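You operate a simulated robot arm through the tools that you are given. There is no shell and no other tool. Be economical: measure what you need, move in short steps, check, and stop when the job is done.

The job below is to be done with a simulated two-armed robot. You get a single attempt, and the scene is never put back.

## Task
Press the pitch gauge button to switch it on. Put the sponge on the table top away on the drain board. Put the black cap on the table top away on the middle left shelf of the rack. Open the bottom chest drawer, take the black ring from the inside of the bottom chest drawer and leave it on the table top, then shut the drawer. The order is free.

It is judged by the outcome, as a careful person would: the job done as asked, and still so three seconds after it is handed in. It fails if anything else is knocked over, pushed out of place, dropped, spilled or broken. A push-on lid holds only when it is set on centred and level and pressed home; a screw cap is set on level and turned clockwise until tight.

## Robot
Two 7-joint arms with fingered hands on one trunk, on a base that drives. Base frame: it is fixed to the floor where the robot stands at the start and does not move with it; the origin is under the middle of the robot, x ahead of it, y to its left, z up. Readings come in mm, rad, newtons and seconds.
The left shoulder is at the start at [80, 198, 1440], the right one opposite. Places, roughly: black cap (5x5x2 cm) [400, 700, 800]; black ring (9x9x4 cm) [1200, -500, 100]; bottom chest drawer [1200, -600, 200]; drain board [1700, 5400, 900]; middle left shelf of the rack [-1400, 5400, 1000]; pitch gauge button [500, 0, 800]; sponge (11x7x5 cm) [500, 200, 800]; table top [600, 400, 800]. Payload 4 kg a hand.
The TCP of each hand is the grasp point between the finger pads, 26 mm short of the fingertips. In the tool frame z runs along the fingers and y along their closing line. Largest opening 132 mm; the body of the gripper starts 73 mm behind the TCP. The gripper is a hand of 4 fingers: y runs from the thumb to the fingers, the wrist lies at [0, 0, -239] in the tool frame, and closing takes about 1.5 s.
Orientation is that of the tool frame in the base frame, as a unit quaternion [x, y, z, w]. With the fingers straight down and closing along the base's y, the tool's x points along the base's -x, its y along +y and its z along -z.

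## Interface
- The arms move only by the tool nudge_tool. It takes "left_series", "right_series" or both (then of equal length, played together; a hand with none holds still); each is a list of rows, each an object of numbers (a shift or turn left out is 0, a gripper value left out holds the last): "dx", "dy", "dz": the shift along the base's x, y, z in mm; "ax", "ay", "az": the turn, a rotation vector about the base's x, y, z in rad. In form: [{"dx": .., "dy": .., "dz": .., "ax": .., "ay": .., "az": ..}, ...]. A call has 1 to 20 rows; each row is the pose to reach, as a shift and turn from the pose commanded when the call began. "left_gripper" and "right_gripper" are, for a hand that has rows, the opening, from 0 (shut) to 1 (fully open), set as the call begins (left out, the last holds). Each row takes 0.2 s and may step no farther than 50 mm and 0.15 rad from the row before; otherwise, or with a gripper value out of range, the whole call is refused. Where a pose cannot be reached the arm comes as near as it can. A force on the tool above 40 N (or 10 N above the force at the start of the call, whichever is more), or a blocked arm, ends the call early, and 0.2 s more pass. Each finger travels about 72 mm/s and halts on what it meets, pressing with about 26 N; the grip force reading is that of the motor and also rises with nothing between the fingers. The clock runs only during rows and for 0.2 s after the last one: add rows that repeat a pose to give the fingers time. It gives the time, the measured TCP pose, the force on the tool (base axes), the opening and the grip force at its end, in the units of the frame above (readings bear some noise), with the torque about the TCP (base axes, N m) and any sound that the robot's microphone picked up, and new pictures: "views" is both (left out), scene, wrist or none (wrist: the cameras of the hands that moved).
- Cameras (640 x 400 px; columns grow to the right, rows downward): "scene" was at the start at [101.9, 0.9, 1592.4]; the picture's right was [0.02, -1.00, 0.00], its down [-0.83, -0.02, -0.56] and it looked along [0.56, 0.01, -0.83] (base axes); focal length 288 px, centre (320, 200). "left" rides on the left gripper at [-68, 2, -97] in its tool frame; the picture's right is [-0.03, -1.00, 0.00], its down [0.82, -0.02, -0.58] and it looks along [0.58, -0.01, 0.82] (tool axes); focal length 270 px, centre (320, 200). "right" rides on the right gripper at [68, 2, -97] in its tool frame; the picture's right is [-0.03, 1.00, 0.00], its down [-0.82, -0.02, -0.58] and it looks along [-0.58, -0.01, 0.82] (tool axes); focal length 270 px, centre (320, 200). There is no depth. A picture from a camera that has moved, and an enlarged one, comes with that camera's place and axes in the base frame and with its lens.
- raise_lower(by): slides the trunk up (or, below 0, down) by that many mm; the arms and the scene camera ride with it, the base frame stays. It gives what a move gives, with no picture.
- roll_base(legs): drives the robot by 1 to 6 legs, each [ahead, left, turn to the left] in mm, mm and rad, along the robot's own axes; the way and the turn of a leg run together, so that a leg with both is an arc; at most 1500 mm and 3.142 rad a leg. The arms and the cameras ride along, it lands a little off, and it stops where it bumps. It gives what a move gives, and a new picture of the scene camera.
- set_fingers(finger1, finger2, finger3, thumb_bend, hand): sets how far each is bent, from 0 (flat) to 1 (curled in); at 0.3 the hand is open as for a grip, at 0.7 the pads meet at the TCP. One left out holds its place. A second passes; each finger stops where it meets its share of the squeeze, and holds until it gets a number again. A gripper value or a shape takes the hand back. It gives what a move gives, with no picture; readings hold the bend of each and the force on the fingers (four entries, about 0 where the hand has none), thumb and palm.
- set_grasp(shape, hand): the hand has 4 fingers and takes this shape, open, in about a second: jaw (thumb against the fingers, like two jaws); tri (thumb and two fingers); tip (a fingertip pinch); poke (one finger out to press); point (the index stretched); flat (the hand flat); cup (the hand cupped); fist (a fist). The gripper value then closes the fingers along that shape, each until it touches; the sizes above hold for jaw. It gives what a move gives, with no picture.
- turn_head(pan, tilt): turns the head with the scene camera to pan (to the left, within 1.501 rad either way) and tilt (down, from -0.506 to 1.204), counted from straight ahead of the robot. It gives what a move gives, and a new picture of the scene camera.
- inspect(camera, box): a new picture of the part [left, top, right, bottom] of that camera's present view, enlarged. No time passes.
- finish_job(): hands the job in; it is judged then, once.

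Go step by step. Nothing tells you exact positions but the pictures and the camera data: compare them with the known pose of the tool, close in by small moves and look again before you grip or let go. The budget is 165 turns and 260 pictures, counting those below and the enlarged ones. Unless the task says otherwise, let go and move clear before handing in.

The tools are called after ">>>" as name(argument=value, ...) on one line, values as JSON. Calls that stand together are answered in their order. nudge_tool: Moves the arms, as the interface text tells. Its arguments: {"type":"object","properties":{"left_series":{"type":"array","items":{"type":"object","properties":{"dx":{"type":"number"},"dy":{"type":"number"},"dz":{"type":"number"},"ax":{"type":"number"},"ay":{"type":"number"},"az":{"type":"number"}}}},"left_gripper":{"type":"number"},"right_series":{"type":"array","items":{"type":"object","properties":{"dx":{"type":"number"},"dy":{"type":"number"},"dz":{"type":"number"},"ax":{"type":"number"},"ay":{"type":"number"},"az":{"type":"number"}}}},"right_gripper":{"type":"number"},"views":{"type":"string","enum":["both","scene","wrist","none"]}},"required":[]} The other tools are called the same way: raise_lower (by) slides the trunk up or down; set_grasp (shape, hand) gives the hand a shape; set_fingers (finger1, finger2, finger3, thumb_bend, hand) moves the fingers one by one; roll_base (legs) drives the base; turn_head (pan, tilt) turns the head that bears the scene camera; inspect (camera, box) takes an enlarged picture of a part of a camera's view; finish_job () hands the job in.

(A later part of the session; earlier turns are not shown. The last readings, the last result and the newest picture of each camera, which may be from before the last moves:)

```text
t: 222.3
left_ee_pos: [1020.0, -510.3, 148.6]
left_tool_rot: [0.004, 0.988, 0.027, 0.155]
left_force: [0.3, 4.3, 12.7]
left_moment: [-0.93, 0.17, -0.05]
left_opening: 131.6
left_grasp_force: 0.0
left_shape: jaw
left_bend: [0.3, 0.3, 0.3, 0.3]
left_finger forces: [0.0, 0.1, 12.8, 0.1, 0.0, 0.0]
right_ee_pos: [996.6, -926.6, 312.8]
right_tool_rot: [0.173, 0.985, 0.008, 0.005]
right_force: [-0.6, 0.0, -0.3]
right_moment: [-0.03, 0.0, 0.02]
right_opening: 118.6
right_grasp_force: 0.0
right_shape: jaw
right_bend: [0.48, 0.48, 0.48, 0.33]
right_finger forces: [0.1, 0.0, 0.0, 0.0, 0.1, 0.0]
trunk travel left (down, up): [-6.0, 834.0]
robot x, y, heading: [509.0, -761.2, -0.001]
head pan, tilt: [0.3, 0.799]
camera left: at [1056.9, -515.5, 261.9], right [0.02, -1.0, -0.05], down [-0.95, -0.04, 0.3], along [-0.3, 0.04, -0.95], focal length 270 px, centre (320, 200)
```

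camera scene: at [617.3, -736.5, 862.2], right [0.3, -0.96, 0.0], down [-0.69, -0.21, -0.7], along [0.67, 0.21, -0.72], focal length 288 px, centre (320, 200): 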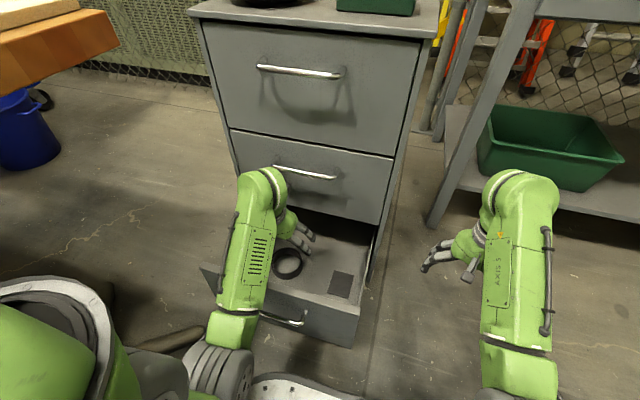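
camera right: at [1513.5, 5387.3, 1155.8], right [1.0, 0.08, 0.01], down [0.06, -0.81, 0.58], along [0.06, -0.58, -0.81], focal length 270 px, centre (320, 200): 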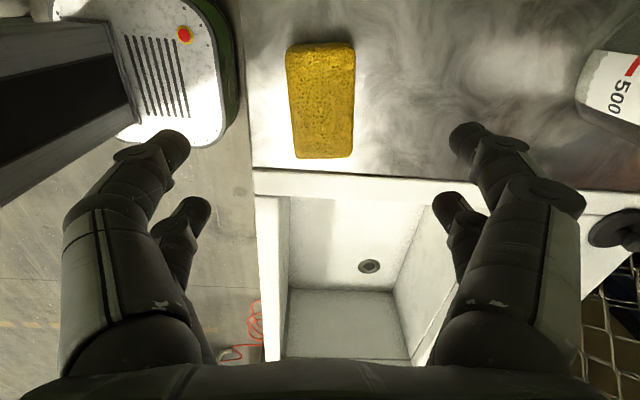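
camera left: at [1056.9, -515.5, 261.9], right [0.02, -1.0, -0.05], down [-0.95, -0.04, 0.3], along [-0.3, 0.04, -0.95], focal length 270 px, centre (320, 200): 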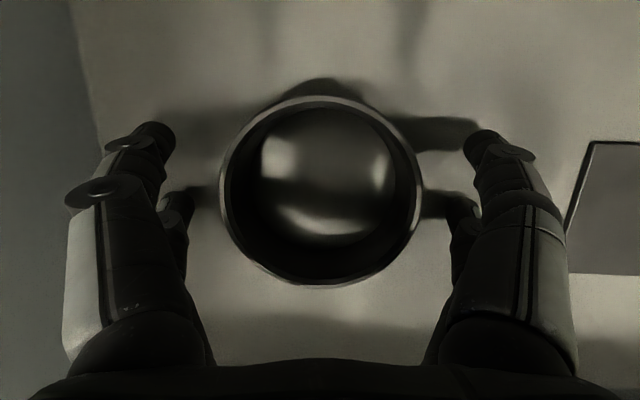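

Fingertip touched the floor (z≈119). Raising 8 mm and closing on the ring.

>>> nudge_tool(left_series=[{"dz": 6}, {"dz": 9}], views="none")

>>> nudge_tool(left_series=[{"dz": 0}, {"dz": 0}, {"dz": 0}, {"dz": 0}, {"dz": 0}, {"dz": 0}], left_gripper=0, views="wrist")

```text
t: 222.9
left_ee_pos: [1018.6, -510.8, 155.3]
left_tool_rot: [0.004, 0.988, 0.027, 0.15]
left_force: [0.0, -0.5, 0.0]
left_moment: [-0.02, 0.0, 0.0]
left_opening: 132.0
left_grasp_force: 0.0
left_shape: jaw
left_bend: [0.3, 0.3, 0.3, 0.3]
left_finger forces: [0.0, 0.0, 0.0, 0.1, 0.0, 0.1]
right_ee_pos: [997.8, -927.7, 311.9]
right_tool_rot: [0.174, 0.985, 0.008, 0.003]
right_force: [0.1, 0.6, 0.0]
right_moment: [-0.03, -0.05, 0.02]
right_opening: 118.6
right_grasp_force: 0.2
right_shape: jaw
right_bend: [0.48, 0.48, 0.48, 0.33]
right_finger forces: [0.1, 0.1, 0.0, 0.0, 0.0, 0.0]
trunk travel left (down, up): [-6.0, 834.0]
robot x, y, heading: [509.5, -757.7, 0.0]
head pan, tilt: [0.3, 0.799]
```

```text
t: 224.3
left_ee_pos: [1019.4, -510.4, 155.9]
left_tool_rot: [0.005, 0.988, 0.026, 0.151]
left_force: [0.0, 0.2, 1.8]
left_moment: [0.0, 0.12, 0.03]
left_opening: 68.2
left_grasp_force: 26.0
left_shape: jaw
left_bend: [0.73, 0.71, 0.71, 0.71]
left_finger forces: [21.9, 25.3, 25.3, 0.0, 22.3, 0.0]
right_ee_pos: [997.6, -927.7, 311.7]
right_tool_rot: [0.173, 0.985, 0.008, 0.003]
right_force: [0.6, -0.5, 0.1]
right_moment: [-0.02, 0.0, -0.02]
right_opening: 118.8
right_grasp_force: 0.1
right_shape: jaw
right_bend: [0.48, 0.48, 0.48, 0.33]
right_finger forces: [0.0, 0.1, 0.0, 0.1, 0.0, 0.0]
trunk travel left (down, up): [-6.0, 834.0]
robot x, y, heading: [511.1, -760.4, -0.002]
head pan, tilt: [0.3, 0.799]
camera left: at [1056.4, -515.4, 268.2], right [0.02, -1.0, -0.05], down [-0.95, -0.04, 0.31], along [-0.31, 0.04, -0.95], focal length 270 px, centre (320, 200)
```

left: 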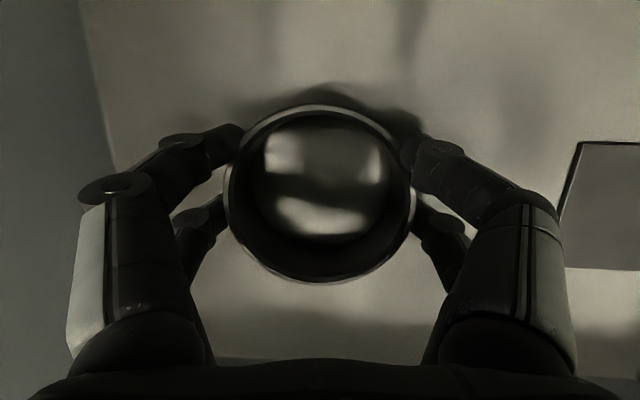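

All four fingers hold the ring firmly. Lifting, reversing the entry path.

>>> nudge_tool(left_series=[{"dz": 20}, {"dz": 60}, {"dz": 105}], views="wrist")

>>> roll_base(legs=[[-65, 0, 0]])

>>> raise_lower(by=140)

```text
t: 225.1
left_ee_pos: [1016.7, -510.4, 260.7]
left_tool_rot: [0.004, 0.988, 0.027, 0.15]
left_force: [0.7, 0.6, 0.0]
left_moment: [-0.03, 0.0, 0.01]
left_opening: 67.8
left_grasp_force: 26.1
left_shape: jaw
left_bend: [0.73, 0.71, 0.71, 0.71]
left_finger forces: [22.8, 25.3, 25.4, 0.0, 22.5, 0.0]
right_ee_pos: [997.2, -928.0, 312.1]
right_tool_rot: [0.174, 0.985, 0.007, 0.003]
right_force: [-0.8, 0.0, 0.3]
right_moment: [0.03, 0.05, 0.04]
right_opening: 118.4
right_grasp_force: 0.0
right_shape: jaw
right_bend: [0.48, 0.48, 0.48, 0.33]
right_finger forces: [0.0, 0.1, 0.1, 0.0, 0.1, 0.1]
trunk travel left (down, up): [-6.0, 834.0]
robot x, y, heading: [509.3, -757.8, 0.002]
head pan, tilt: [0.3, 0.799]
camera left: at [1054.5, -514.1, 373.4], right [0.02, -1.0, -0.05], down [-0.95, -0.04, 0.31], along [-0.31, 0.04, -0.95], focal length 270 px, centre (320, 200)
```

left: 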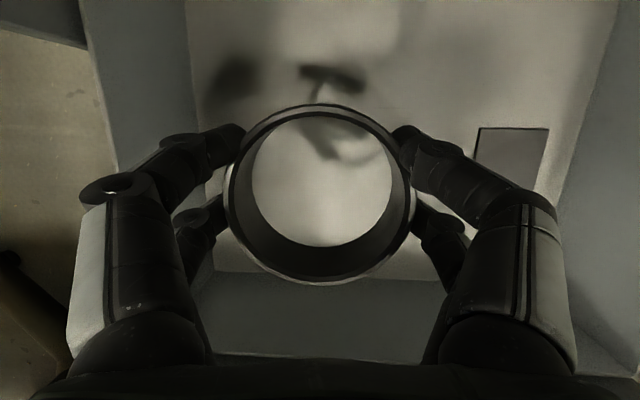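

```text
t: 226.1
left_ee_pos: [952.9, -509.0, 261.2]
left_tool_rot: [0.005, 0.988, 0.026, 0.15]
left_force: [0.4, 0.0, -0.4]
left_moment: [0.03, 0.0, 0.03]
left_opening: 67.7
left_grasp_force: 25.8
left_shape: jaw
left_bend: [0.73, 0.71, 0.71, 0.71]
left_finger forces: [22.8, 25.3, 25.4, 0.0, 22.6, 0.0]
right_ee_pos: [932.0, -929.5, 312.0]
right_tool_rot: [0.173, 0.985, 0.007, 0.003]
right_force: [-0.1, 0.5, 0.0]
right_moment: [0.01, -0.03, 0.01]
right_opening: 118.6
right_grasp_force: 0.0
right_shape: jaw
right_bend: [0.48, 0.48, 0.48, 0.33]
right_finger forces: [0.1, 0.0, 0.0, 0.0, 0.0, 0.1]
trunk travel left (down, up): [-6.0, 834.0]
robot x, y, heading: [447.3, -760.5, 0.002]
head pan, tilt: [0.3, 0.799]
camera scene: at [552.7, -736.5, 862.3], right [0.3, -0.96, 0.0], down [-0.68, -0.21, -0.7], along [0.67, 0.21, -0.72], focal length 288 px, centre (320, 200)
```

scene: 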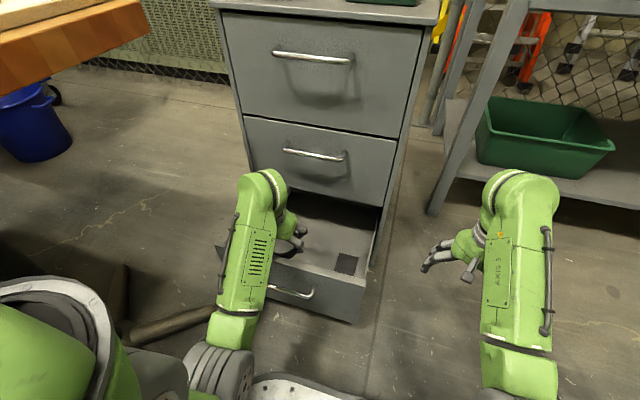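

```text
t: 227.7
left_ee_pos: [953.0, -509.7, 399.8]
left_tool_rot: [0.004, 0.988, 0.026, 0.15]
left_force: [0.4, -0.7, -0.6]
left_moment: [0.01, -0.02, -0.01]
left_opening: 67.7
left_grasp_force: 26.8
left_shape: jaw
left_bend: [0.73, 0.71, 0.71, 0.71]
left_finger forces: [22.8, 25.4, 25.5, 0.0, 22.6, 0.0]
right_ee_pos: [931.7, -928.1, 450.0]
right_tool_rot: [0.174, 0.985, 0.008, 0.003]
right_force: [-0.1, 0.9, 0.1]
right_moment: [0.01, -0.02, 0.01]
right_opening: 118.4
right_grasp_force: 0.1
right_shape: jaw
right_bend: [0.48, 0.48, 0.48, 0.33]
right_finger forces: [0.1, 0.1, 0.1, 0.0, 0.0, 0.0]
trunk travel left (down, up): [-146.0, 694.0]
robot x, y, heading: [444.2, -763.2, -0.001]
head pan, tilt: [0.3, 0.799]
```

The ring is out. I'll keep it in the left hand and shut the drawer with the right: back off, then lower the shut right hand in front of the drawer.

>>> roll_base(legs=[[-260, 0, 0]])

>>> nudge_tool(right_series=[{"dy": 25, "dz": -15, "az": 0.04}, {"dy": 50, "dz": -40, "az": 0.08}, {"dy": 75, "dz": -70, "az": 0.12}, {"dy": 100, "dz": -100, "az": 0.16}, {"dy": 125, "dz": -130, "az": 0.2}, {"dy": 150, "dz": -160, "az": 0.24}, {"dy": 175, "dz": -185, "az": 0.28}, {"dy": 200, "dz": -205, "az": 0.34}], right_gripper=0, views="both")

```text
t: 229.6
left_ee_pos: [694.8, -510.3, 401.8]
left_tool_rot: [0.004, 0.988, 0.027, 0.151]
left_force: [0.2, 0.3, -0.3]
left_moment: [-0.02, 0.0, -0.02]
left_opening: 68.0
left_grasp_force: 26.0
left_shape: jaw
left_bend: [0.73, 0.71, 0.71, 0.71]
left_finger forces: [22.8, 25.3, 25.4, 0.0, 22.7, 0.0]
right_ee_pos: [674.5, -928.4, 452.5]
right_tool_rot: [0.173, 0.985, 0.007, 0.003]
right_force: [0.4, 1.3, -0.3]
right_moment: [0.0, -0.02, 0.03]
right_opening: 118.4
right_grasp_force: 0.0
right_shape: jaw
right_bend: [0.48, 0.48, 0.48, 0.33]
right_finger forces: [0.0, 0.0, 0.0, 0.0, 0.0, 0.1]
trunk travel left (down, up): [-146.0, 694.0]
robot x, y, heading: [188.7, -761.8, 0.006]
head pan, tilt: [0.3, 0.799]
camera scene: at [293.4, -736.5, 1002.3], right [0.3, -0.96, 0.0], down [-0.68, -0.21, -0.7], along [0.67, 0.21, -0.72], focal length 288 px, centre (320, 200)
```

scene: 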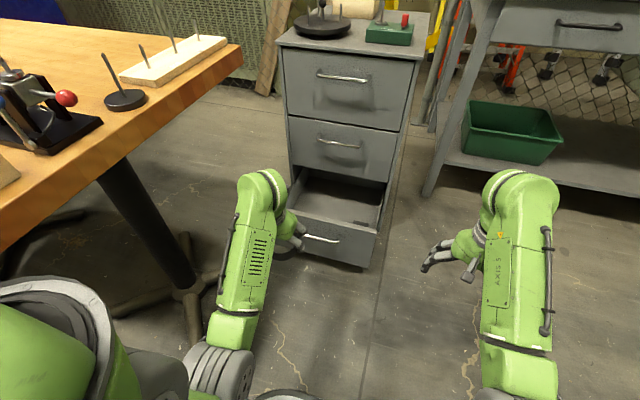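

```text
t: 231.4
left_ee_pos: [693.9, -510.7, 401.0]
left_tool_rot: [0.004, 0.988, 0.026, 0.152]
left_force: [-0.7, 0.2, 0.1]
left_moment: [0.0, 0.03, 0.01]
left_opening: 67.5
left_grasp_force: 26.0
left_shape: jaw
left_bend: [0.73, 0.71, 0.71, 0.71]
left_finger forces: [22.9, 25.3, 25.4, 0.0, 22.8, 0.0]
right_ee_pos: [673.7, -729.8, 245.7]
right_tool_rot: [0.004, 1.0, 0.009, 0.003]
right_force: [-0.2, -0.1, 0.4]
right_moment: [-0.01, 0.01, -0.01]
right_opening: 0.0
right_grasp_force: 25.8
right_shape: jaw
right_bend: [0.62, 0.63, 0.63, 0.7]
right_finger forces: [0.1, 0.0, 0.0, 0.0, 0.0, 0.1]
trunk travel left (down, up): [-146.0, 694.0]
robot x, y, heading: [182.5, -757.6, 0.0]
head pan, tilt: [0.3, 0.799]
camera scene: at [294.0, -736.4, 1002.2], right [0.3, -0.96, 0.0], down [-0.69, -0.21, -0.7], along [0.67, 0.21, -0.72], focal length 288 px, centre (320, 200)
camera right: at [605.8, -729.9, 343.5], right [0.03, 1.0, 0.02], down [0.81, -0.04, 0.58], along [0.58, -0.01, -0.81], focal length 270 px, centre (320, 200)
```

scene: 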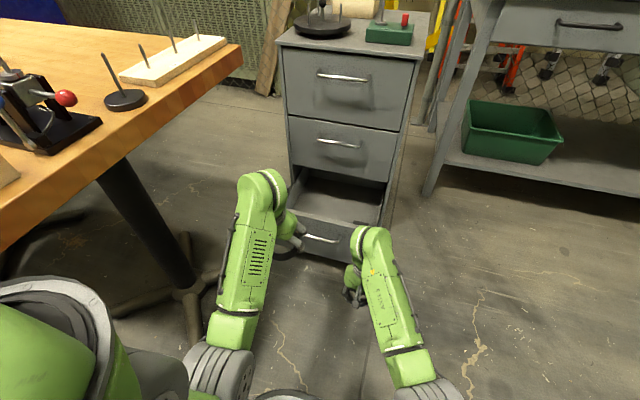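
right: 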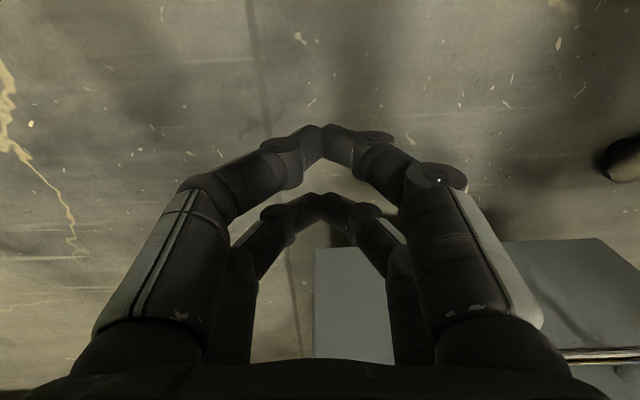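

I'll draw the left hand (ring) back relative to the right one, so that it stays clear while pushing.

>>> nudge_tool(left_series=[{"dx": -40, "dz": 5}, {"dx": -80, "dz": 10}, {"dx": -120, "dz": 15}, {"dx": -150, "dz": 15}], right_series=[{"dy": 10}, {"dy": 20}, {"dy": 30}, {"dy": 35}], views="none")

>>> roll_base(legs=[[120, 0, 0]])

```text
t: 232.4
left_ee_pos: [628.0, -506.4, 481.8]
left_tool_rot: [0.022, 0.966, 0.038, 0.255]
left_force: [0.0, -0.4, -0.9]
left_moment: [-0.01, 0.03, 0.01]
left_opening: 67.5
left_grasp_force: 26.4
left_shape: jaw
left_bend: [0.73, 0.71, 0.71, 0.71]
left_finger forces: [23.1, 25.2, 25.4, 0.0, 22.6, 0.0]
right_ee_pos: [677.0, -694.0, 229.2]
right_tool_rot: [0.006, 1.0, 0.002, -0.013]
right_force: [-0.1, 0.2, 0.4]
right_moment: [0.04, -0.05, 0.02]
right_opening: 0.0
right_grasp_force: 26.2
right_shape: jaw
right_bend: [0.62, 0.63, 0.63, 0.7]
right_finger forces: [0.1, 0.0, 0.1, 0.0, 0.0, 0.0]
trunk travel left (down, up): [-146.0, 694.0]
robot x, y, heading: [187.0, -754.9, 0.001]
head pan, tilt: [0.3, 0.799]
stopped in row 4 (left hand): the arm was blocked; the commanded pose is now the measured one
```

```text
t: 233.7
left_ee_pos: [750.3, -507.4, 478.6]
left_tool_rot: [0.022, 0.966, 0.038, 0.254]
left_force: [0.4, 0.2, -0.9]
left_moment: [0.0, -0.03, -0.01]
left_opening: 67.2
left_grasp_force: 26.0
left_shape: jaw
left_bend: [0.73, 0.71, 0.71, 0.71]
left_finger forces: [23.1, 25.2, 25.5, 0.0, 22.6, 0.0]
right_ee_pos: [797.9, -694.9, 230.7]
right_tool_rot: [0.006, 1.0, 0.003, -0.013]
right_force: [-0.2, 0.2, 0.9]
right_moment: [0.01, 0.01, -0.01]
right_opening: 0.1
right_grasp_force: 26.0
right_shape: jaw
right_bend: [0.62, 0.63, 0.63, 0.7]
right_finger forces: [0.0, 0.0, 0.0, 0.0, 0.0, 0.1]
trunk travel left (down, up): [-146.0, 694.0]
robot x, y, heading: [307.8, -760.2, 0.004]
head pan, tilt: [0.3, 0.799]
camera scene: at [440.9, -726.9, 997.9], right [0.29, -0.96, 0.0], down [-0.71, -0.22, -0.67], along [0.64, 0.2, -0.74], focal length 288 px, centre (320, 200)
```

scene: 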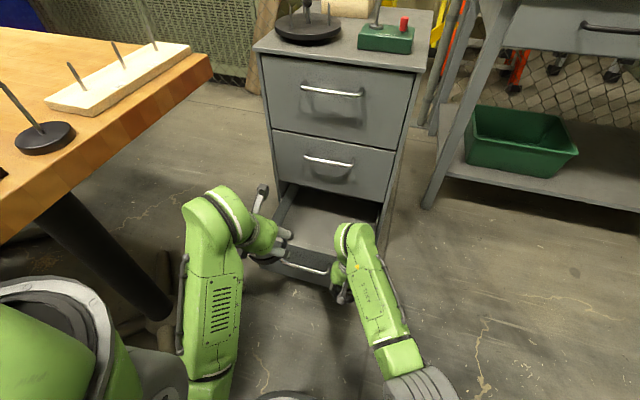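

The left arm is cramped against the body. Better to put the ring on the table first and shut the drawer afterwards. Relieve, back off, and raise.

>>> nudge_tool(left_series=[{"dx": 25}], views="none")

>>> roll_base(legs=[[-410, 0, 0]])

>>> raise_lower(by=580)

```text
t: 234.1
left_ee_pos: [767.6, -510.8, 494.2]
left_tool_rot: [0.023, 0.964, 0.042, 0.261]
left_force: [0.0, -0.9, -0.1]
left_moment: [0.02, 0.01, 0.03]
left_opening: 67.4
left_grasp_force: 26.3
left_shape: jaw
left_bend: [0.73, 0.71, 0.71, 0.71]
left_finger forces: [23.0, 25.3, 25.5, 0.0, 22.6, 0.0]
right_ee_pos: [795.9, -695.9, 243.3]
right_tool_rot: [0.005, 1.0, 0.009, -0.004]
right_force: [0.0, -0.2, 0.0]
right_moment: [0.0, 0.03, 0.02]
right_opening: 0.1
right_grasp_force: 26.2
right_shape: jaw
right_bend: [0.62, 0.63, 0.63, 0.7]
right_finger forces: [0.0, 0.0, 0.1, 0.1, 0.1, 0.0]
trunk travel left (down, up): [-146.0, 694.0]
robot x, y, heading: [307.0, -765.7, 0.001]
head pan, tilt: [0.3, 0.799]
```

```text
t: 236.6
left_ee_pos: [360.2, -511.2, 491.0]
left_tool_rot: [0.023, 0.964, 0.044, 0.263]
left_force: [-0.9, 0.3, -0.9]
left_moment: [-0.01, 0.0, 0.0]
left_opening: 67.3
left_grasp_force: 26.0
left_shape: jaw
left_bend: [0.73, 0.71, 0.71, 0.71]
left_finger forces: [23.0, 25.4, 25.5, 0.0, 22.7, 0.1]
right_ee_pos: [387.7, -695.2, 240.8]
right_tool_rot: [0.006, 1.0, 0.007, -0.004]
right_force: [-0.6, 0.4, -0.2]
right_moment: [-0.03, -0.01, 0.02]
right_opening: 0.2
right_grasp_force: 26.2
right_shape: jaw
right_bend: [0.62, 0.63, 0.63, 0.7]
right_finger forces: [0.1, 0.0, 0.0, 0.1, 0.1, 0.0]
trunk travel left (down, up): [-146.0, 694.0]
robot x, y, heading: [-103.9, -760.2, -0.008]
head pan, tilt: [0.3, 0.799]
camera scene: at [16.0, -736.1, 1000.8], right [0.29, -0.96, 0.0], down [-0.69, -0.21, -0.69], along [0.66, 0.2, -0.72], focal length 288 px, centre (320, 200)
```

scene: 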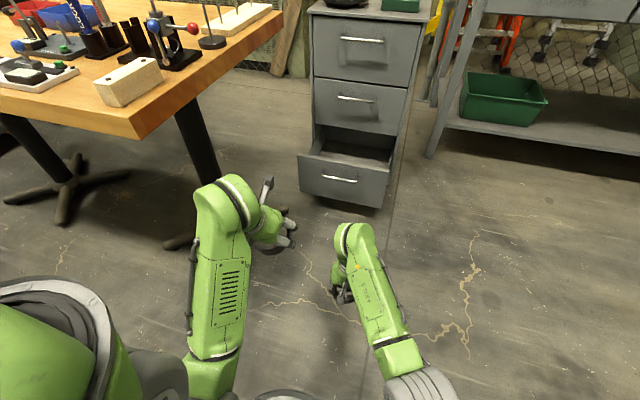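

```text
refused: 580 is not a number from -400 to 400
```

>>> raise_lower(by=300)

>>> raise_lower(by=285)

>>> nudge_tool(right_series=[{"dz": 45, "dy": -20}, {"dz": 90, "dy": -40}, {"dz": 135, "dy": -60}, {"dz": 180, "dy": -80}, {"dz": 220, "dy": -100}], views="none")

>>> roll_base(legs=[[0, 735, 0.008]])

```text
t: 239.6
left_ee_pos: [359.9, -511.0, 793.4]
left_tool_rot: [0.023, 0.963, 0.042, 0.264]
left_force: [0.4, -0.5, 0.1]
left_moment: [-0.03, -0.02, -0.01]
left_opening: 66.2
left_grasp_force: 25.4
left_shape: jaw
left_bend: [0.73, 0.71, 0.71, 0.71]
left_finger forces: [21.9, 25.2, 25.9, 0.1, 22.6, 0.0]
right_ee_pos: [389.7, -694.3, 542.8]
right_tool_rot: [0.006, 1.0, 0.007, -0.002]
right_force: [-0.6, -0.1, 0.8]
right_moment: [-0.03, 0.0, -0.02]
right_opening: 0.1
right_grasp_force: 26.4
right_shape: jaw
right_bend: [0.62, 0.63, 0.63, 0.7]
right_finger forces: [0.0, 0.0, 0.1, 0.1, 0.1, 0.0]
trunk travel left (down, up): [-446.0, 394.0]
robot x, y, heading: [-102.4, -761.7, -0.005]
head pan, tilt: [0.3, 0.799]
```

```text
t: 242.5
left_ee_pos: [357.1, -511.6, 1080.9]
left_tool_rot: [0.024, 0.962, 0.043, 0.267]
left_force: [-0.4, -1.4, -0.9]
left_moment: [0.03, 0.03, 0.01]
left_opening: 66.2
left_grasp_force: 25.8
left_shape: jaw
left_bend: [0.73, 0.71, 0.71, 0.71]
left_finger forces: [21.7, 25.2, 26.0, 0.0, 22.5, 0.1]
right_ee_pos: [386.3, -694.5, 832.8]
right_tool_rot: [0.006, 1.0, 0.007, 0.001]
right_force: [0.2, 0.6, -0.3]
right_moment: [0.02, 0.05, 0.02]
right_opening: 0.2
right_grasp_force: 26.7
right_shape: jaw
right_bend: [0.62, 0.63, 0.63, 0.7]
right_finger forces: [0.1, 0.0, 0.0, 0.0, 0.0, 0.0]
trunk travel left (down, up): [-731.0, 109.0]
robot x, y, heading: [-101.3, -760.9, -0.002]
head pan, tilt: [0.3, 0.799]
```

```text
t: 243.7
left_ee_pos: [354.3, -511.7, 1080.8]
left_tool_rot: [0.025, 0.962, 0.043, 0.268]
left_force: [0.5, 0.5, -0.2]
left_moment: [-0.01, 0.02, 0.02]
left_opening: 65.9
left_grasp_force: 26.2
left_shape: jaw
left_bend: [0.73, 0.71, 0.71, 0.71]
left_finger forces: [21.6, 25.2, 26.1, 0.0, 22.5, 0.0]
right_ee_pos: [388.0, -794.3, 1049.4]
right_tool_rot: [0.006, 1.0, 0.008, 0.001]
right_force: [-0.3, -0.5, -0.5]
right_moment: [0.01, 0.0, 0.01]
right_opening: 0.0
right_grasp_force: 25.5
right_shape: jaw
right_bend: [0.62, 0.63, 0.63, 0.7]
right_finger forces: [0.0, 0.0, 0.1, 0.0, 0.0, 0.1]
trunk travel left (down, up): [-731.0, 109.0]
robot x, y, heading: [-99.7, -761.0, -0.008]
head pan, tilt: [0.3, 0.799]
```

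```text
t: 247.7
left_ee_pos: [349.4, 234.2, 1081.3]
left_tool_rot: [0.018, 0.962, 0.045, 0.268]
left_force: [-0.5, 0.4, -0.3]
left_moment: [0.0, -0.01, -0.01]
left_opening: 66.3
left_grasp_force: 26.4
left_shape: jaw
left_bend: [0.73, 0.71, 0.71, 0.71]
left_finger forces: [21.6, 25.2, 26.1, 0.1, 22.5, 0.0]
right_ee_pos: [385.4, -49.6, 1051.0]
right_tool_rot: [0.0, 1.0, 0.008, 0.001]
right_force: [0.1, -0.6, -0.6]
right_moment: [0.04, -0.03, 0.0]
right_opening: 0.0
right_grasp_force: 26.0
right_shape: jaw
right_bend: [0.62, 0.63, 0.63, 0.7]
right_finger forces: [0.1, 0.0, 0.0, 0.0, 0.0, 0.1]
trunk travel left (down, up): [-731.0, 109.0]
robot x, y, heading: [-103.0, -21.4, 0.012]
head pan, tilt: [0.3, 0.799]
camera scene: at [3.7, 4.3, 1587.3], right [0.3, -0.95, 0.0], down [-0.68, -0.22, -0.7], along [0.66, 0.21, -0.72], focal length 288 px, centre (320, 200)
```

scene: 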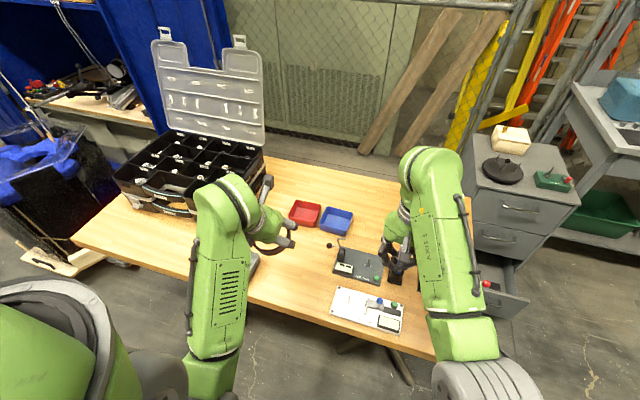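

Driving forward so the ring is over the free spot where the sponge was, and levelling it.

>>> roll_base(legs=[[100, 0, -0.01]])

>>> nudge_tool(left_series=[{"ay": 0.08, "dz": -40}, {"ay": 0.16, "dz": -85}, {"ay": 0.24, "dz": -130}, {"ay": 0.24, "dz": -170}], views="both")

```text
t: 248.8
left_ee_pos: [446.1, 229.6, 1084.4]
left_tool_rot: [0.024, 0.961, 0.042, 0.271]
left_force: [-0.4, -0.4, 0.1]
left_moment: [-0.03, -0.01, 0.04]
left_opening: 66.1
left_grasp_force: 26.0
left_shape: jaw
left_bend: [0.73, 0.71, 0.71, 0.71]
left_finger forces: [21.6, 25.2, 26.1, 0.1, 22.5, 0.0]
right_ee_pos: [478.2, -53.9, 1053.3]
right_tool_rot: [0.006, 1.0, 0.009, 0.005]
right_force: [-1.2, -0.5, 0.6]
right_moment: [0.01, -0.05, 0.0]
right_opening: 0.0
right_grasp_force: 26.5
right_shape: jaw
right_bend: [0.62, 0.63, 0.63, 0.7]
right_finger forces: [0.0, 0.0, 0.1, 0.0, 0.1, 0.0]
trunk travel left (down, up): [-731.0, 109.0]
robot x, y, heading: [-8.0, -18.5, 0.003]
head pan, tilt: [0.3, 0.799]
camera scene: at [94.5, 4.8, 1587.9], right [0.29, -0.96, 0.0], down [-0.68, -0.21, -0.7], along [0.67, 0.2, -0.71], focal length 288 px, centre (320, 200)
```

scene: 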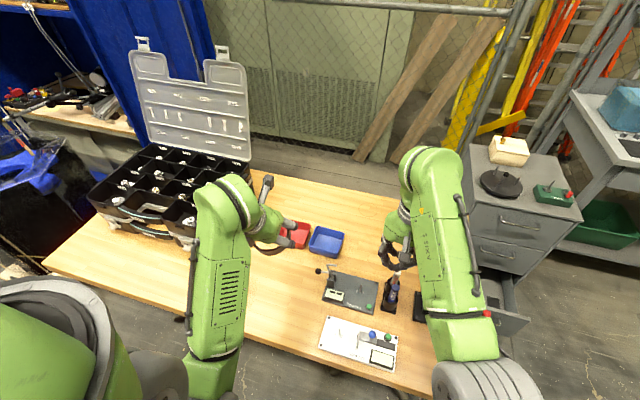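

```text
t: 249.8
left_ee_pos: [452.2, 230.3, 909.3]
left_tool_rot: [0.028, 0.987, 0.04, 0.151]
left_force: [-0.1, 0.0, -0.7]
left_moment: [0.02, -0.04, 0.01]
left_opening: 65.7
left_grasp_force: 26.4
left_shape: jaw
left_bend: [0.73, 0.71, 0.71, 0.71]
left_finger forces: [22.7, 25.2, 26.2, 0.0, 22.7, 0.0]
right_ee_pos: [483.8, -53.3, 1051.0]
right_tool_rot: [0.006, 1.0, 0.008, 0.001]
right_force: [-0.9, -0.1, 0.5]
right_moment: [-0.03, 0.05, -0.02]
right_opening: 0.1
right_grasp_force: 26.3
right_shape: jaw
right_bend: [0.62, 0.63, 0.63, 0.7]
right_finger forces: [0.1, 0.0, 0.1, 0.0, 0.0, 0.1]
trunk travel left (down, up): [-731.0, 109.0]
robot x, y, heading: [-7.9, -17.9, -0.002]
head pan, tilt: [0.3, 0.799]
camera scene: at [103.2, 5.4, 1587.2], right [0.29, -0.96, 0.0], down [-0.69, -0.21, -0.7], along [0.67, 0.2, -0.72], focal length 288 px, centre (320, 200)
camera left: at [488.6, 220.2, 1022.5], right [-0.02, -1.0, -0.08], down [-0.95, -0.01, 0.31], along [-0.31, 0.08, -0.95], focal length 270 px, centre (320, 200)
```

scene: 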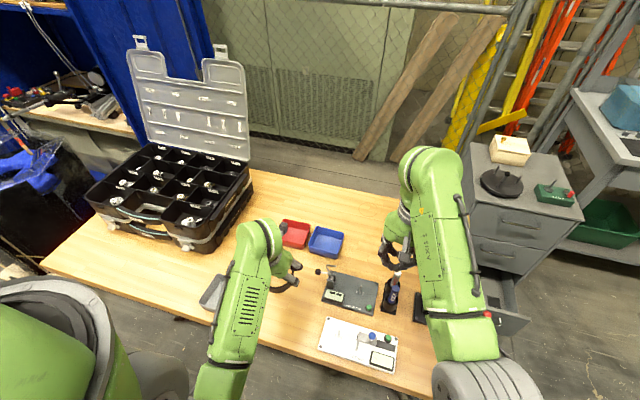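
left: 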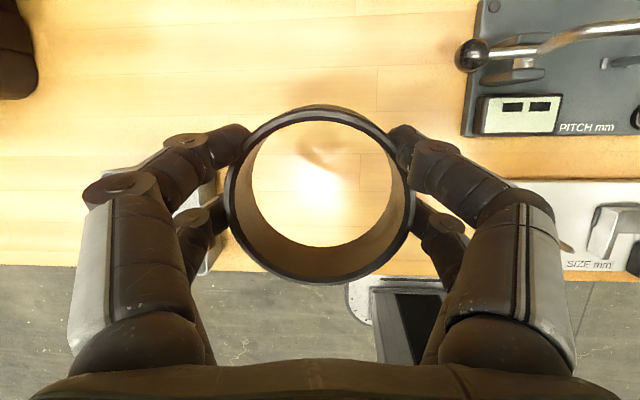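

Clear below. Lowering the ring to the table.

>>> nudge_tool(left_series=[{"dz": -40, "dy": -8}, {"dz": -75, "dy": -8}, {"dz": -95, "dy": -8}, {"dz": -102, "dy": -8}, {"dz": -107, "dy": -8}, {"dz": -112, "dy": -8}, {"dz": -116, "dy": -8}], views="wrist")

```text
t: 251.4
left_ee_pos: [452.5, 220.6, 798.8]
left_tool_rot: [0.027, 0.987, 0.041, 0.155]
left_force: [2.8, 2.4, 19.8]
left_moment: [-0.55, 0.52, -0.02]
left_opening: 64.3
left_grasp_force: 25.7
left_shape: jaw
left_bend: [0.73, 0.72, 0.72, 0.71]
left_finger forces: [28.6, 28.0, 29.1, 0.1, 24.6, 0.1]
right_ee_pos: [482.8, -53.6, 1052.2]
right_tool_rot: [0.006, 1.0, 0.009, 0.002]
right_force: [0.6, 0.7, 0.0]
right_moment: [0.02, 0.04, 0.01]
right_opening: 0.0
right_grasp_force: 26.2
right_shape: jaw
right_bend: [0.62, 0.63, 0.63, 0.7]
right_finger forces: [0.0, 0.0, 0.0, 0.0, 0.0, 0.1]
trunk travel left (down, up): [-731.0, 109.0]
robot x, y, heading: [-3.2, -15.6, -0.002]
head pan, tilt: [0.3, 0.799]
camera left: at [488.5, 211.2, 911.4], right [-0.02, -1.0, -0.08], down [-0.95, -0.01, 0.3], along [-0.3, 0.08, -0.95], focal length 270 px, centre (320, 200)
```

left: 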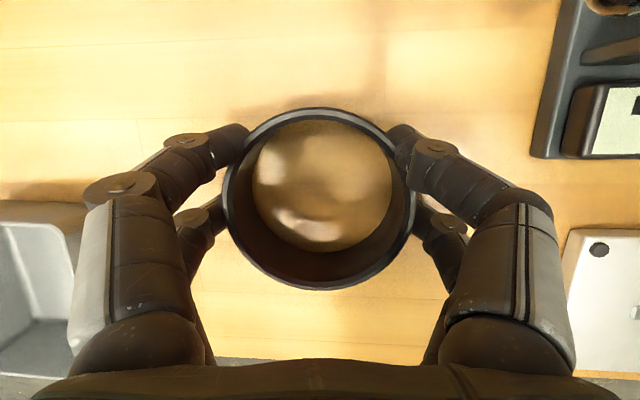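

>>> nudge_tool(left_series=[{"dz": 3}, {"dz": 5}], views="none")

>>> nudge_tool(left_series=[{"dz": 0}, {"dz": 0}, {"dz": 0}, {"dz": 0}, {"dz": 0}], left_gripper=0.85, views="wrist")

```text
t: 252.0
left_ee_pos: [449.6, 220.8, 798.5]
left_tool_rot: [0.029, 0.987, 0.04, 0.15]
left_force: [3.7, -1.8, 7.5]
left_moment: [-0.24, 0.25, 0.1]
left_opening: 64.0
left_grasp_force: 26.1
left_shape: jaw
left_bend: [0.73, 0.72, 0.72, 0.71]
left_finger forces: [24.2, 27.8, 30.0, 0.0, 23.2, 0.0]
right_ee_pos: [484.5, -54.2, 1051.4]
right_tool_rot: [0.006, 1.0, 0.008, 0.001]
right_force: [0.4, -0.2, 1.0]
right_moment: [0.01, 0.02, -0.01]
right_opening: 0.0
right_grasp_force: 25.9
right_shape: jaw
right_bend: [0.62, 0.63, 0.63, 0.7]
right_finger forces: [0.1, 0.0, 0.0, 0.1, 0.0, 0.1]
trunk travel left (down, up): [-731.0, 109.0]
robot x, y, heading: [-6.8, -19.9, -0.001]
head pan, tilt: [0.3, 0.799]
```

```text
t: 253.2
left_ee_pos: [450.6, 221.3, 800.4]
left_tool_rot: [0.029, 0.987, 0.04, 0.151]
left_force: [1.4, -0.4, 0.0]
left_moment: [0.0, 0.0, 0.02]
left_opening: 112.0
left_grasp_force: 0.0
left_shape: jaw
left_bend: [0.54, 0.54, 0.54, 0.38]
left_finger forces: [0.1, 0.0, 0.0, 0.1, 0.1, 0.0]
right_ee_pos: [483.3, -53.3, 1051.9]
right_tool_rot: [0.006, 1.0, 0.009, 0.002]
right_force: [-0.6, -0.5, 0.7]
right_moment: [0.01, 0.04, -0.03]
right_opening: 0.1
right_grasp_force: 26.4
right_shape: jaw
right_bend: [0.62, 0.63, 0.63, 0.7]
right_finger forces: [0.0, 0.0, 0.0, 0.0, 0.0, 0.0]
trunk travel left (down, up): [-731.0, 109.0]
robot x, y, heading: [-1.7, -16.9, 0.002]
head pan, tilt: [0.3, 0.799]
camera left: at [487.6, 212.2, 912.2], right [-0.02, -1.0, -0.08], down [-0.95, -0.01, 0.31], along [-0.31, 0.08, -0.95], focal length 270 px, centre (320, 200)
```

left: 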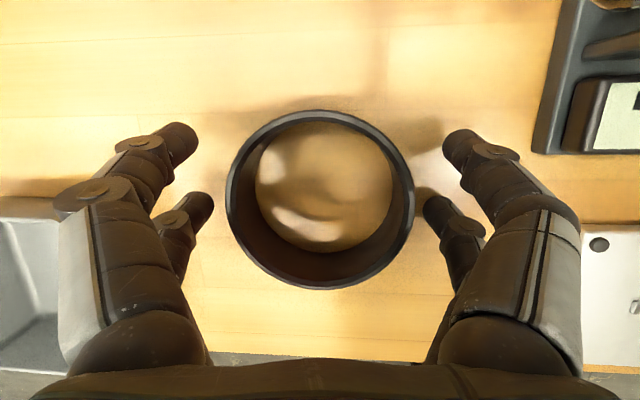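

Released on the table. Lifting clear and checking the ring.

>>> nudge_tool(left_series=[{"dz": 30}, {"dz": 75}, {"dz": 120}, {"dz": 165}, {"dz": 210}], views="wrist")

>>> roll_base(legs=[[-110, 0, 0], [0, -790, 0]])

```text
t: 254.4
left_ee_pos: [447.2, 222.3, 1009.3]
left_tool_rot: [0.029, 0.987, 0.04, 0.151]
left_force: [-0.1, 0.4, -0.3]
left_moment: [-0.01, -0.02, 0.01]
left_opening: 112.1
left_grasp_force: 0.1
left_shape: jaw
left_bend: [0.54, 0.54, 0.54, 0.38]
left_finger forces: [0.0, 0.0, 0.0, 0.0, 0.0, 0.0]
right_ee_pos: [483.7, -53.6, 1051.0]
right_tool_rot: [0.007, 1.0, 0.009, 0.002]
right_force: [0.2, 0.0, -0.3]
right_moment: [-0.02, 0.0, -0.04]
right_opening: 0.0
right_grasp_force: 26.5
right_shape: jaw
right_bend: [0.62, 0.63, 0.63, 0.7]
right_finger forces: [0.0, 0.0, 0.0, 0.0, 0.1, 0.1]
trunk travel left (down, up): [-731.0, 109.0]
robot x, y, heading: [-4.0, -19.3, -0.003]
head pan, tilt: [0.3, 0.799]
camera left: at [484.6, 212.9, 1121.4], right [-0.02, -1.0, -0.08], down [-0.95, -0.01, 0.31], along [-0.31, 0.08, -0.95], focal length 270 px, centre (320, 200)
```

left: 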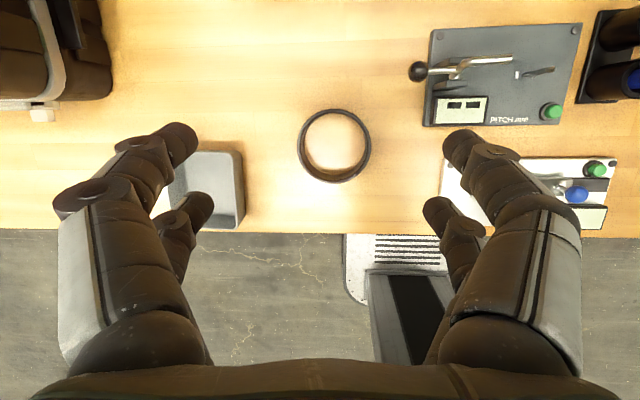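

```text
t: 259.5
left_ee_pos: [336.8, -567.1, 1007.4]
left_tool_rot: [0.022, 0.988, 0.04, 0.151]
left_force: [-0.2, 0.8, -0.1]
left_moment: [-0.03, -0.02, 0.01]
left_opening: 111.9
left_grasp_force: 0.1
left_shape: jaw
left_bend: [0.54, 0.54, 0.54, 0.38]
left_finger forces: [0.1, 0.0, 0.0, 0.0, 0.1, 0.1]
right_ee_pos: [375.2, -844.2, 1052.5]
right_tool_rot: [-0.002, 1.0, 0.007, 0.001]
right_force: [0.1, -0.1, -0.3]
right_moment: [0.0, -0.01, 0.0]
right_opening: 0.0
right_grasp_force: 26.2
right_shape: jaw
right_bend: [0.62, 0.63, 0.63, 0.7]
right_finger forces: [0.0, 0.0, 0.1, 0.0, 0.0, 0.0]
trunk travel left (down, up): [-731.0, 109.0]
robot x, y, heading: [-112.7, -816.4, 0.01]
head pan, tilt: [0.3, 0.799]
camera scene: at [-6.2, -790.7, 1587.2], right [0.31, -0.95, 0.0], down [-0.68, -0.22, -0.7], along [0.66, 0.21, -0.72], focal length 288 px, centre (320, 200)
```

scene: 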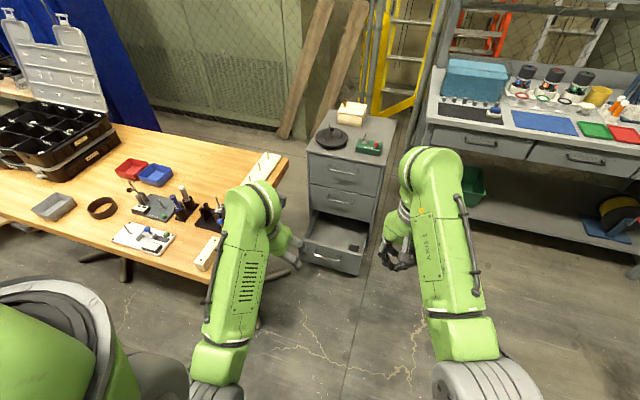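

The ring rests on the table. Now lower the trunk again and shut the drawer with the closed left hand.

>>> nudge_tool(left_series=[{"dx": 0}, {"dx": 0}, {"dx": 0}, {"dx": 0}, {"dx": 0}], right_series=[{"dy": -30}, {"dy": -60}, {"dy": -90}, {"dy": -120}, {"dy": -130}], left_gripper=0, views="none")

>>> raise_lower(by=-300)

>>> raise_lower(by=-285)

>>> nudge_tool(left_series=[{"dz": -40, "dx": 10, "ay": -0.05}, {"dz": -80, "dx": 20, "ay": -0.1}, {"dz": -120, "dx": 30, "ay": -0.15}, {"dz": -155, "dx": 40, "ay": -0.2}, {"dz": -178, "dx": 50, "ay": -0.2}], views="both")

```text
t: 260.7
left_ee_pos: [337.0, -568.5, 1007.1]
left_tool_rot: [0.021, 0.987, 0.041, 0.151]
left_force: [0.7, -0.8, 0.5]
left_moment: [0.03, 0.02, 0.05]
left_opening: 0.1
left_grasp_force: 25.5
left_shape: jaw
left_bend: [0.62, 0.63, 0.63, 0.7]
left_finger forces: [0.0, 0.1, 0.0, 0.0, 0.0, 0.0]
right_ee_pos: [381.5, -974.7, 1041.6]
right_tool_rot: [-0.002, 1.0, 0.009, 0.001]
right_force: [-0.5, -0.8, 0.5]
right_moment: [-0.04, 0.0, 0.0]
right_opening: 0.1
right_grasp_force: 25.9
right_shape: jaw
right_bend: [0.62, 0.63, 0.63, 0.7]
right_finger forces: [0.0, 0.1, 0.0, 0.0, 0.0, 0.1]
right hand out of reach, approached as far as the arm can: row 2, 3, 4, 5
trunk travel left (down, up): [-731.0, 109.0]
robot x, y, heading: [-114.2, -814.2, 0.011]
head pan, tilt: [0.3, 0.799]
```

```text
t: 263.7
left_ee_pos: [337.2, -569.4, 708.8]
left_tool_rot: [0.021, 0.988, 0.041, 0.15]
left_force: [-0.6, -0.4, 0.4]
left_moment: [-0.01, 0.0, -0.02]
left_opening: 0.1
left_grasp_force: 26.1
left_shape: jaw
left_bend: [0.62, 0.63, 0.63, 0.7]
left_finger forces: [0.0, 0.1, 0.1, 0.0, 0.0, 0.0]
right_ee_pos: [382.6, -974.8, 741.4]
right_tool_rot: [-0.001, 1.0, 0.008, 0.002]
right_force: [0.2, 0.1, 0.2]
right_moment: [0.03, 0.05, -0.02]
right_opening: 0.1
right_grasp_force: 26.0
right_shape: jaw
right_bend: [0.62, 0.63, 0.63, 0.7]
right_finger forces: [0.0, 0.1, 0.0, 0.0, 0.0, 0.1]
trunk travel left (down, up): [-431.0, 409.0]
robot x, y, heading: [-114.7, -818.4, 0.008]
head pan, tilt: [0.3, 0.799]
```

```text
t: 266.6
left_ee_pos: [337.1, -569.6, 423.2]
left_tool_rot: [0.021, 0.987, 0.042, 0.151]
left_force: [-0.1, 0.8, -0.3]
left_moment: [-0.01, -0.01, 0.0]
left_opening: 0.1
left_grasp_force: 26.5
left_shape: jaw
left_bend: [0.62, 0.63, 0.63, 0.7]
left_finger forces: [0.0, 0.0, 0.0, 0.0, 0.0, 0.0]
right_ee_pos: [381.6, -974.7, 455.7]
right_tool_rot: [-0.002, 1.0, 0.009, 0.002]
right_force: [-0.2, 0.3, -0.8]
right_moment: [-0.02, -0.02, 0.0]
right_opening: 0.0
right_grasp_force: 26.4
right_shape: jaw
right_bend: [0.62, 0.63, 0.63, 0.7]
right_finger forces: [0.0, 0.0, 0.0, 0.0, 0.0, 0.0]
trunk travel left (down, up): [-146.0, 694.0]
robot x, y, heading: [-110.6, -817.4, 0.005]
head pan, tilt: [0.3, 0.799]
```

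```text
t: 267.8
left_ee_pos: [387.8, -569.7, 244.7]
left_tool_rot: [0.017, 0.968, 0.043, 0.249]
left_force: [-0.2, 0.6, 0.0]
left_moment: [-0.03, -0.01, -0.02]
left_opening: 0.0
left_grasp_force: 26.4
left_shape: jaw
left_bend: [0.62, 0.63, 0.63, 0.7]
left_finger forces: [0.0, 0.0, 0.0, 0.0, 0.0, 0.1]
right_ee_pos: [381.6, -975.5, 456.2]
right_tool_rot: [-0.002, 1.0, 0.008, 0.002]
right_force: [0.6, 0.1, 0.4]
right_moment: [-0.05, -0.03, 0.01]
right_opening: 0.0
right_grasp_force: 26.1
right_shape: jaw
right_bend: [0.62, 0.63, 0.63, 0.7]
right_finger forces: [0.0, 0.1, 0.0, 0.0, 0.0, 0.1]
trunk travel left (down, up): [-146.0, 694.0]
robot x, y, heading: [-116.5, -817.0, 0.011]
head pan, tilt: [0.3, 0.799]
camera scene: at [-6.2, -792.2, 1002.3], right [0.31, -0.95, 0.0], down [-0.68, -0.22, -0.7], along [0.66, 0.21, -0.72], focal length 288 px, centre (320, 200)
camera left: at [401.5, -578.2, 361.7], right [0.01, -1.0, -0.08], down [-0.99, -0.02, 0.11], along [-0.11, 0.08, -0.99], focal length 270 px, centre (320, 200)
```

scene: 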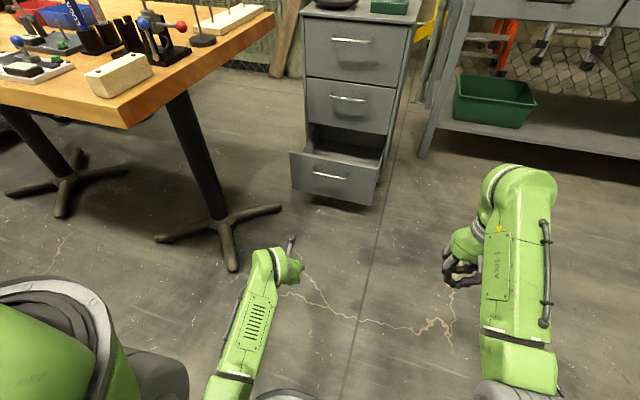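
left: 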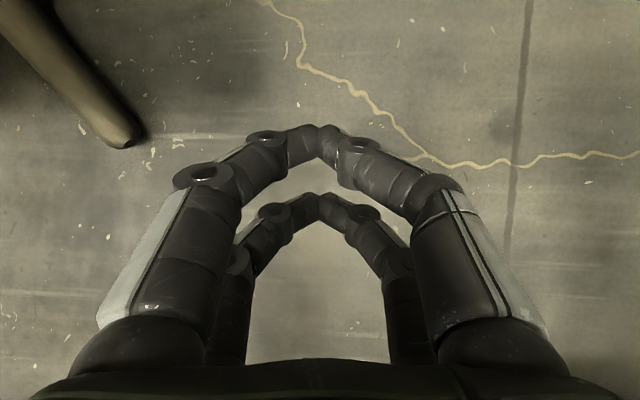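

Driving forward to just before contact.

>>> roll_base(legs=[[350, 0, -0.01]])

>>> inspect(camera="left", box=[0, 0, 640, 400])

```text
t: 270.1
left_ee_pos: [746.0, -571.7, 245.2]
left_tool_rot: [0.023, 0.967, 0.041, 0.249]
left_force: [0.1, 0.0, 0.1]
left_moment: [-0.01, -0.01, -0.01]
left_opening: 0.1
left_grasp_force: 25.8
left_shape: jaw
left_bend: [0.62, 0.63, 0.63, 0.7]
left_finger forces: [0.0, 0.0, 0.0, 0.1, 0.1, 0.1]
right_ee_pos: [736.0, -979.6, 455.7]
right_tool_rot: [0.005, 1.0, 0.009, 0.001]
right_force: [0.0, 0.1, -0.4]
right_moment: [0.0, -0.01, -0.01]
right_opening: 0.1
right_grasp_force: 25.9
right_shape: jaw
right_bend: [0.62, 0.63, 0.63, 0.7]
right_finger forces: [0.0, 0.0, 0.0, 0.1, 0.1, 0.0]
trunk travel left (down, up): [-146.0, 694.0]
robot x, y, heading: [242.7, -817.4, 0.002]
head pan, tilt: [0.3, 0.799]
camera scene: at [350.2, -791.3, 1002.2], right [0.3, -0.96, 0.0], down [-0.69, -0.21, -0.7], along [0.67, 0.21, -0.72], focal length 288 px, centre (320, 200)
```

scene: 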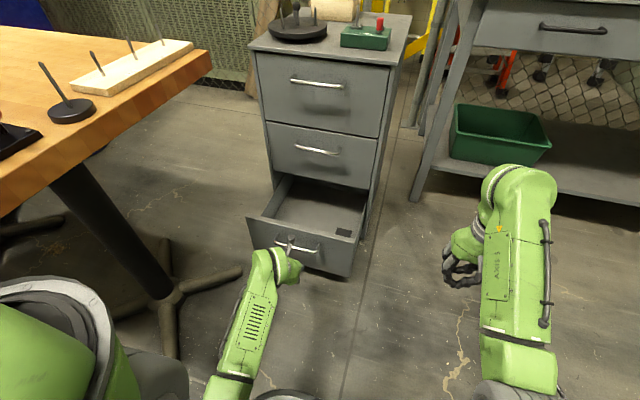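

```text
1.00 times, centred on (320, 200) of left
camera zoom: at [760.1, -582.3, 361.8], right [0.0, -1.0, -0.08], down [-0.99, -0.01, 0.11], along [-0.11, 0.08, -0.99], focal length 270 px, centre (320, 200)
```

zoom: 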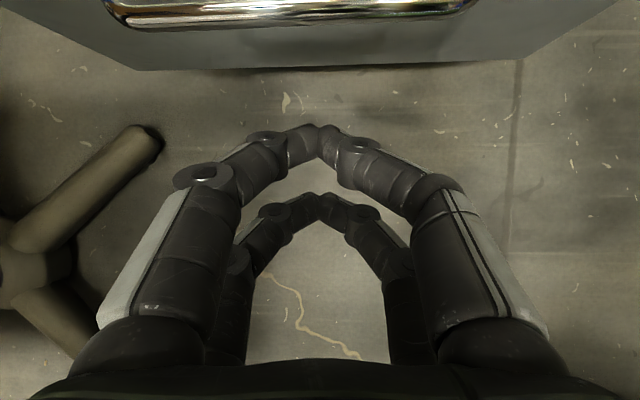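

Aligned with the bar's centre. Pushing the drawer.

>>> roll_base(legs=[[150, 0, 0]])

>>> roll_base(legs=[[105, 0, 0]])

```text
t: 271.5
left_ee_pos: [897.1, -574.2, 244.6]
left_tool_rot: [0.023, 0.967, 0.042, 0.249]
left_force: [-0.5, 0.0, -0.5]
left_moment: [-0.03, -0.03, 0.02]
left_opening: 0.0
left_grasp_force: 26.1
left_shape: jaw
left_bend: [0.63, 0.63, 0.63, 0.7]
left_finger forces: [0.0, 0.0, 0.1, 0.0, 0.1, 0.0]
right_ee_pos: [885.7, -979.8, 456.4]
right_tool_rot: [0.004, 1.0, 0.008, 0.001]
right_force: [0.6, 0.4, -0.4]
right_moment: [0.0, 0.01, -0.01]
right_opening: 0.0
right_grasp_force: 25.8
right_shape: jaw
right_bend: [0.62, 0.63, 0.63, 0.7]
right_finger forces: [0.1, 0.0, 0.0, 0.0, 0.1, 0.0]
trunk travel left (down, up): [-146.0, 694.0]
robot x, y, heading: [389.3, -812.3, -0.001]
head pan, tilt: [0.3, 0.799]
camera scene: at [500.1, -791.4, 1002.1], right [0.3, -0.96, 0.0], down [-0.69, -0.21, -0.7], along [0.67, 0.21, -0.72], focal length 288 px, centre (320, 200)
```

scene: 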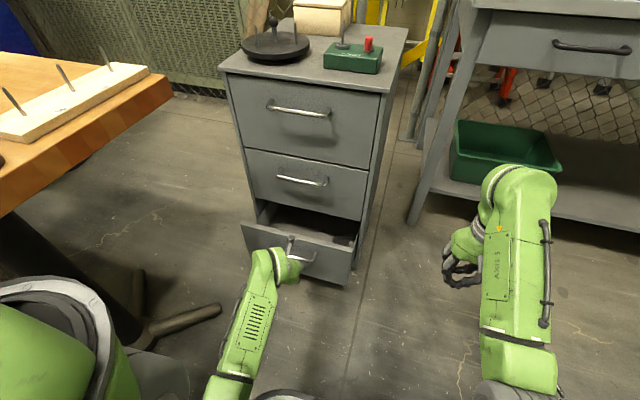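

```text
t: 272.6
left_ee_pos: [1000.4, -571.5, 243.2]
left_tool_rot: [0.023, 0.968, 0.042, 0.248]
left_force: [0.9, 0.7, -0.5]
left_moment: [0.01, 0.0, 0.03]
left_opening: 0.2
left_grasp_force: 25.3
left_shape: jaw
left_bend: [0.63, 0.63, 0.63, 0.7]
left_finger forces: [0.1, 0.1, 0.0, 0.0, 0.0, 0.1]
right_ee_pos: [990.0, -979.5, 455.2]
right_tool_rot: [0.005, 1.0, 0.009, 0.001]
right_force: [0.0, -0.2, 0.1]
right_moment: [0.01, 0.0, 0.0]
right_opening: 0.0
right_grasp_force: 25.4
right_shape: jaw
right_bend: [0.62, 0.63, 0.63, 0.7]
right_finger forces: [0.0, 0.1, 0.0, 0.1, 0.0, 0.0]
trunk travel left (down, up): [-146.0, 694.0]
robot x, y, heading: [494.5, -813.1, -0.001]
head pan, tilt: [0.3, 0.799]
camera scene: at [604.2, -791.3, 1002.1], right [0.3, -0.96, 0.0], down [-0.69, -0.21, -0.7], along [0.67, 0.21, -0.72], focal length 288 px, centre (320, 200)
```

scene: 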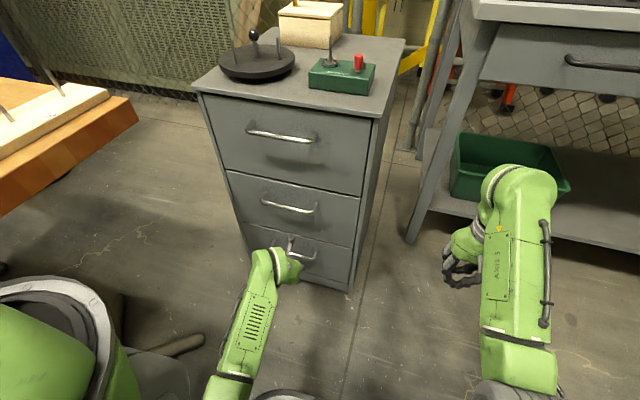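

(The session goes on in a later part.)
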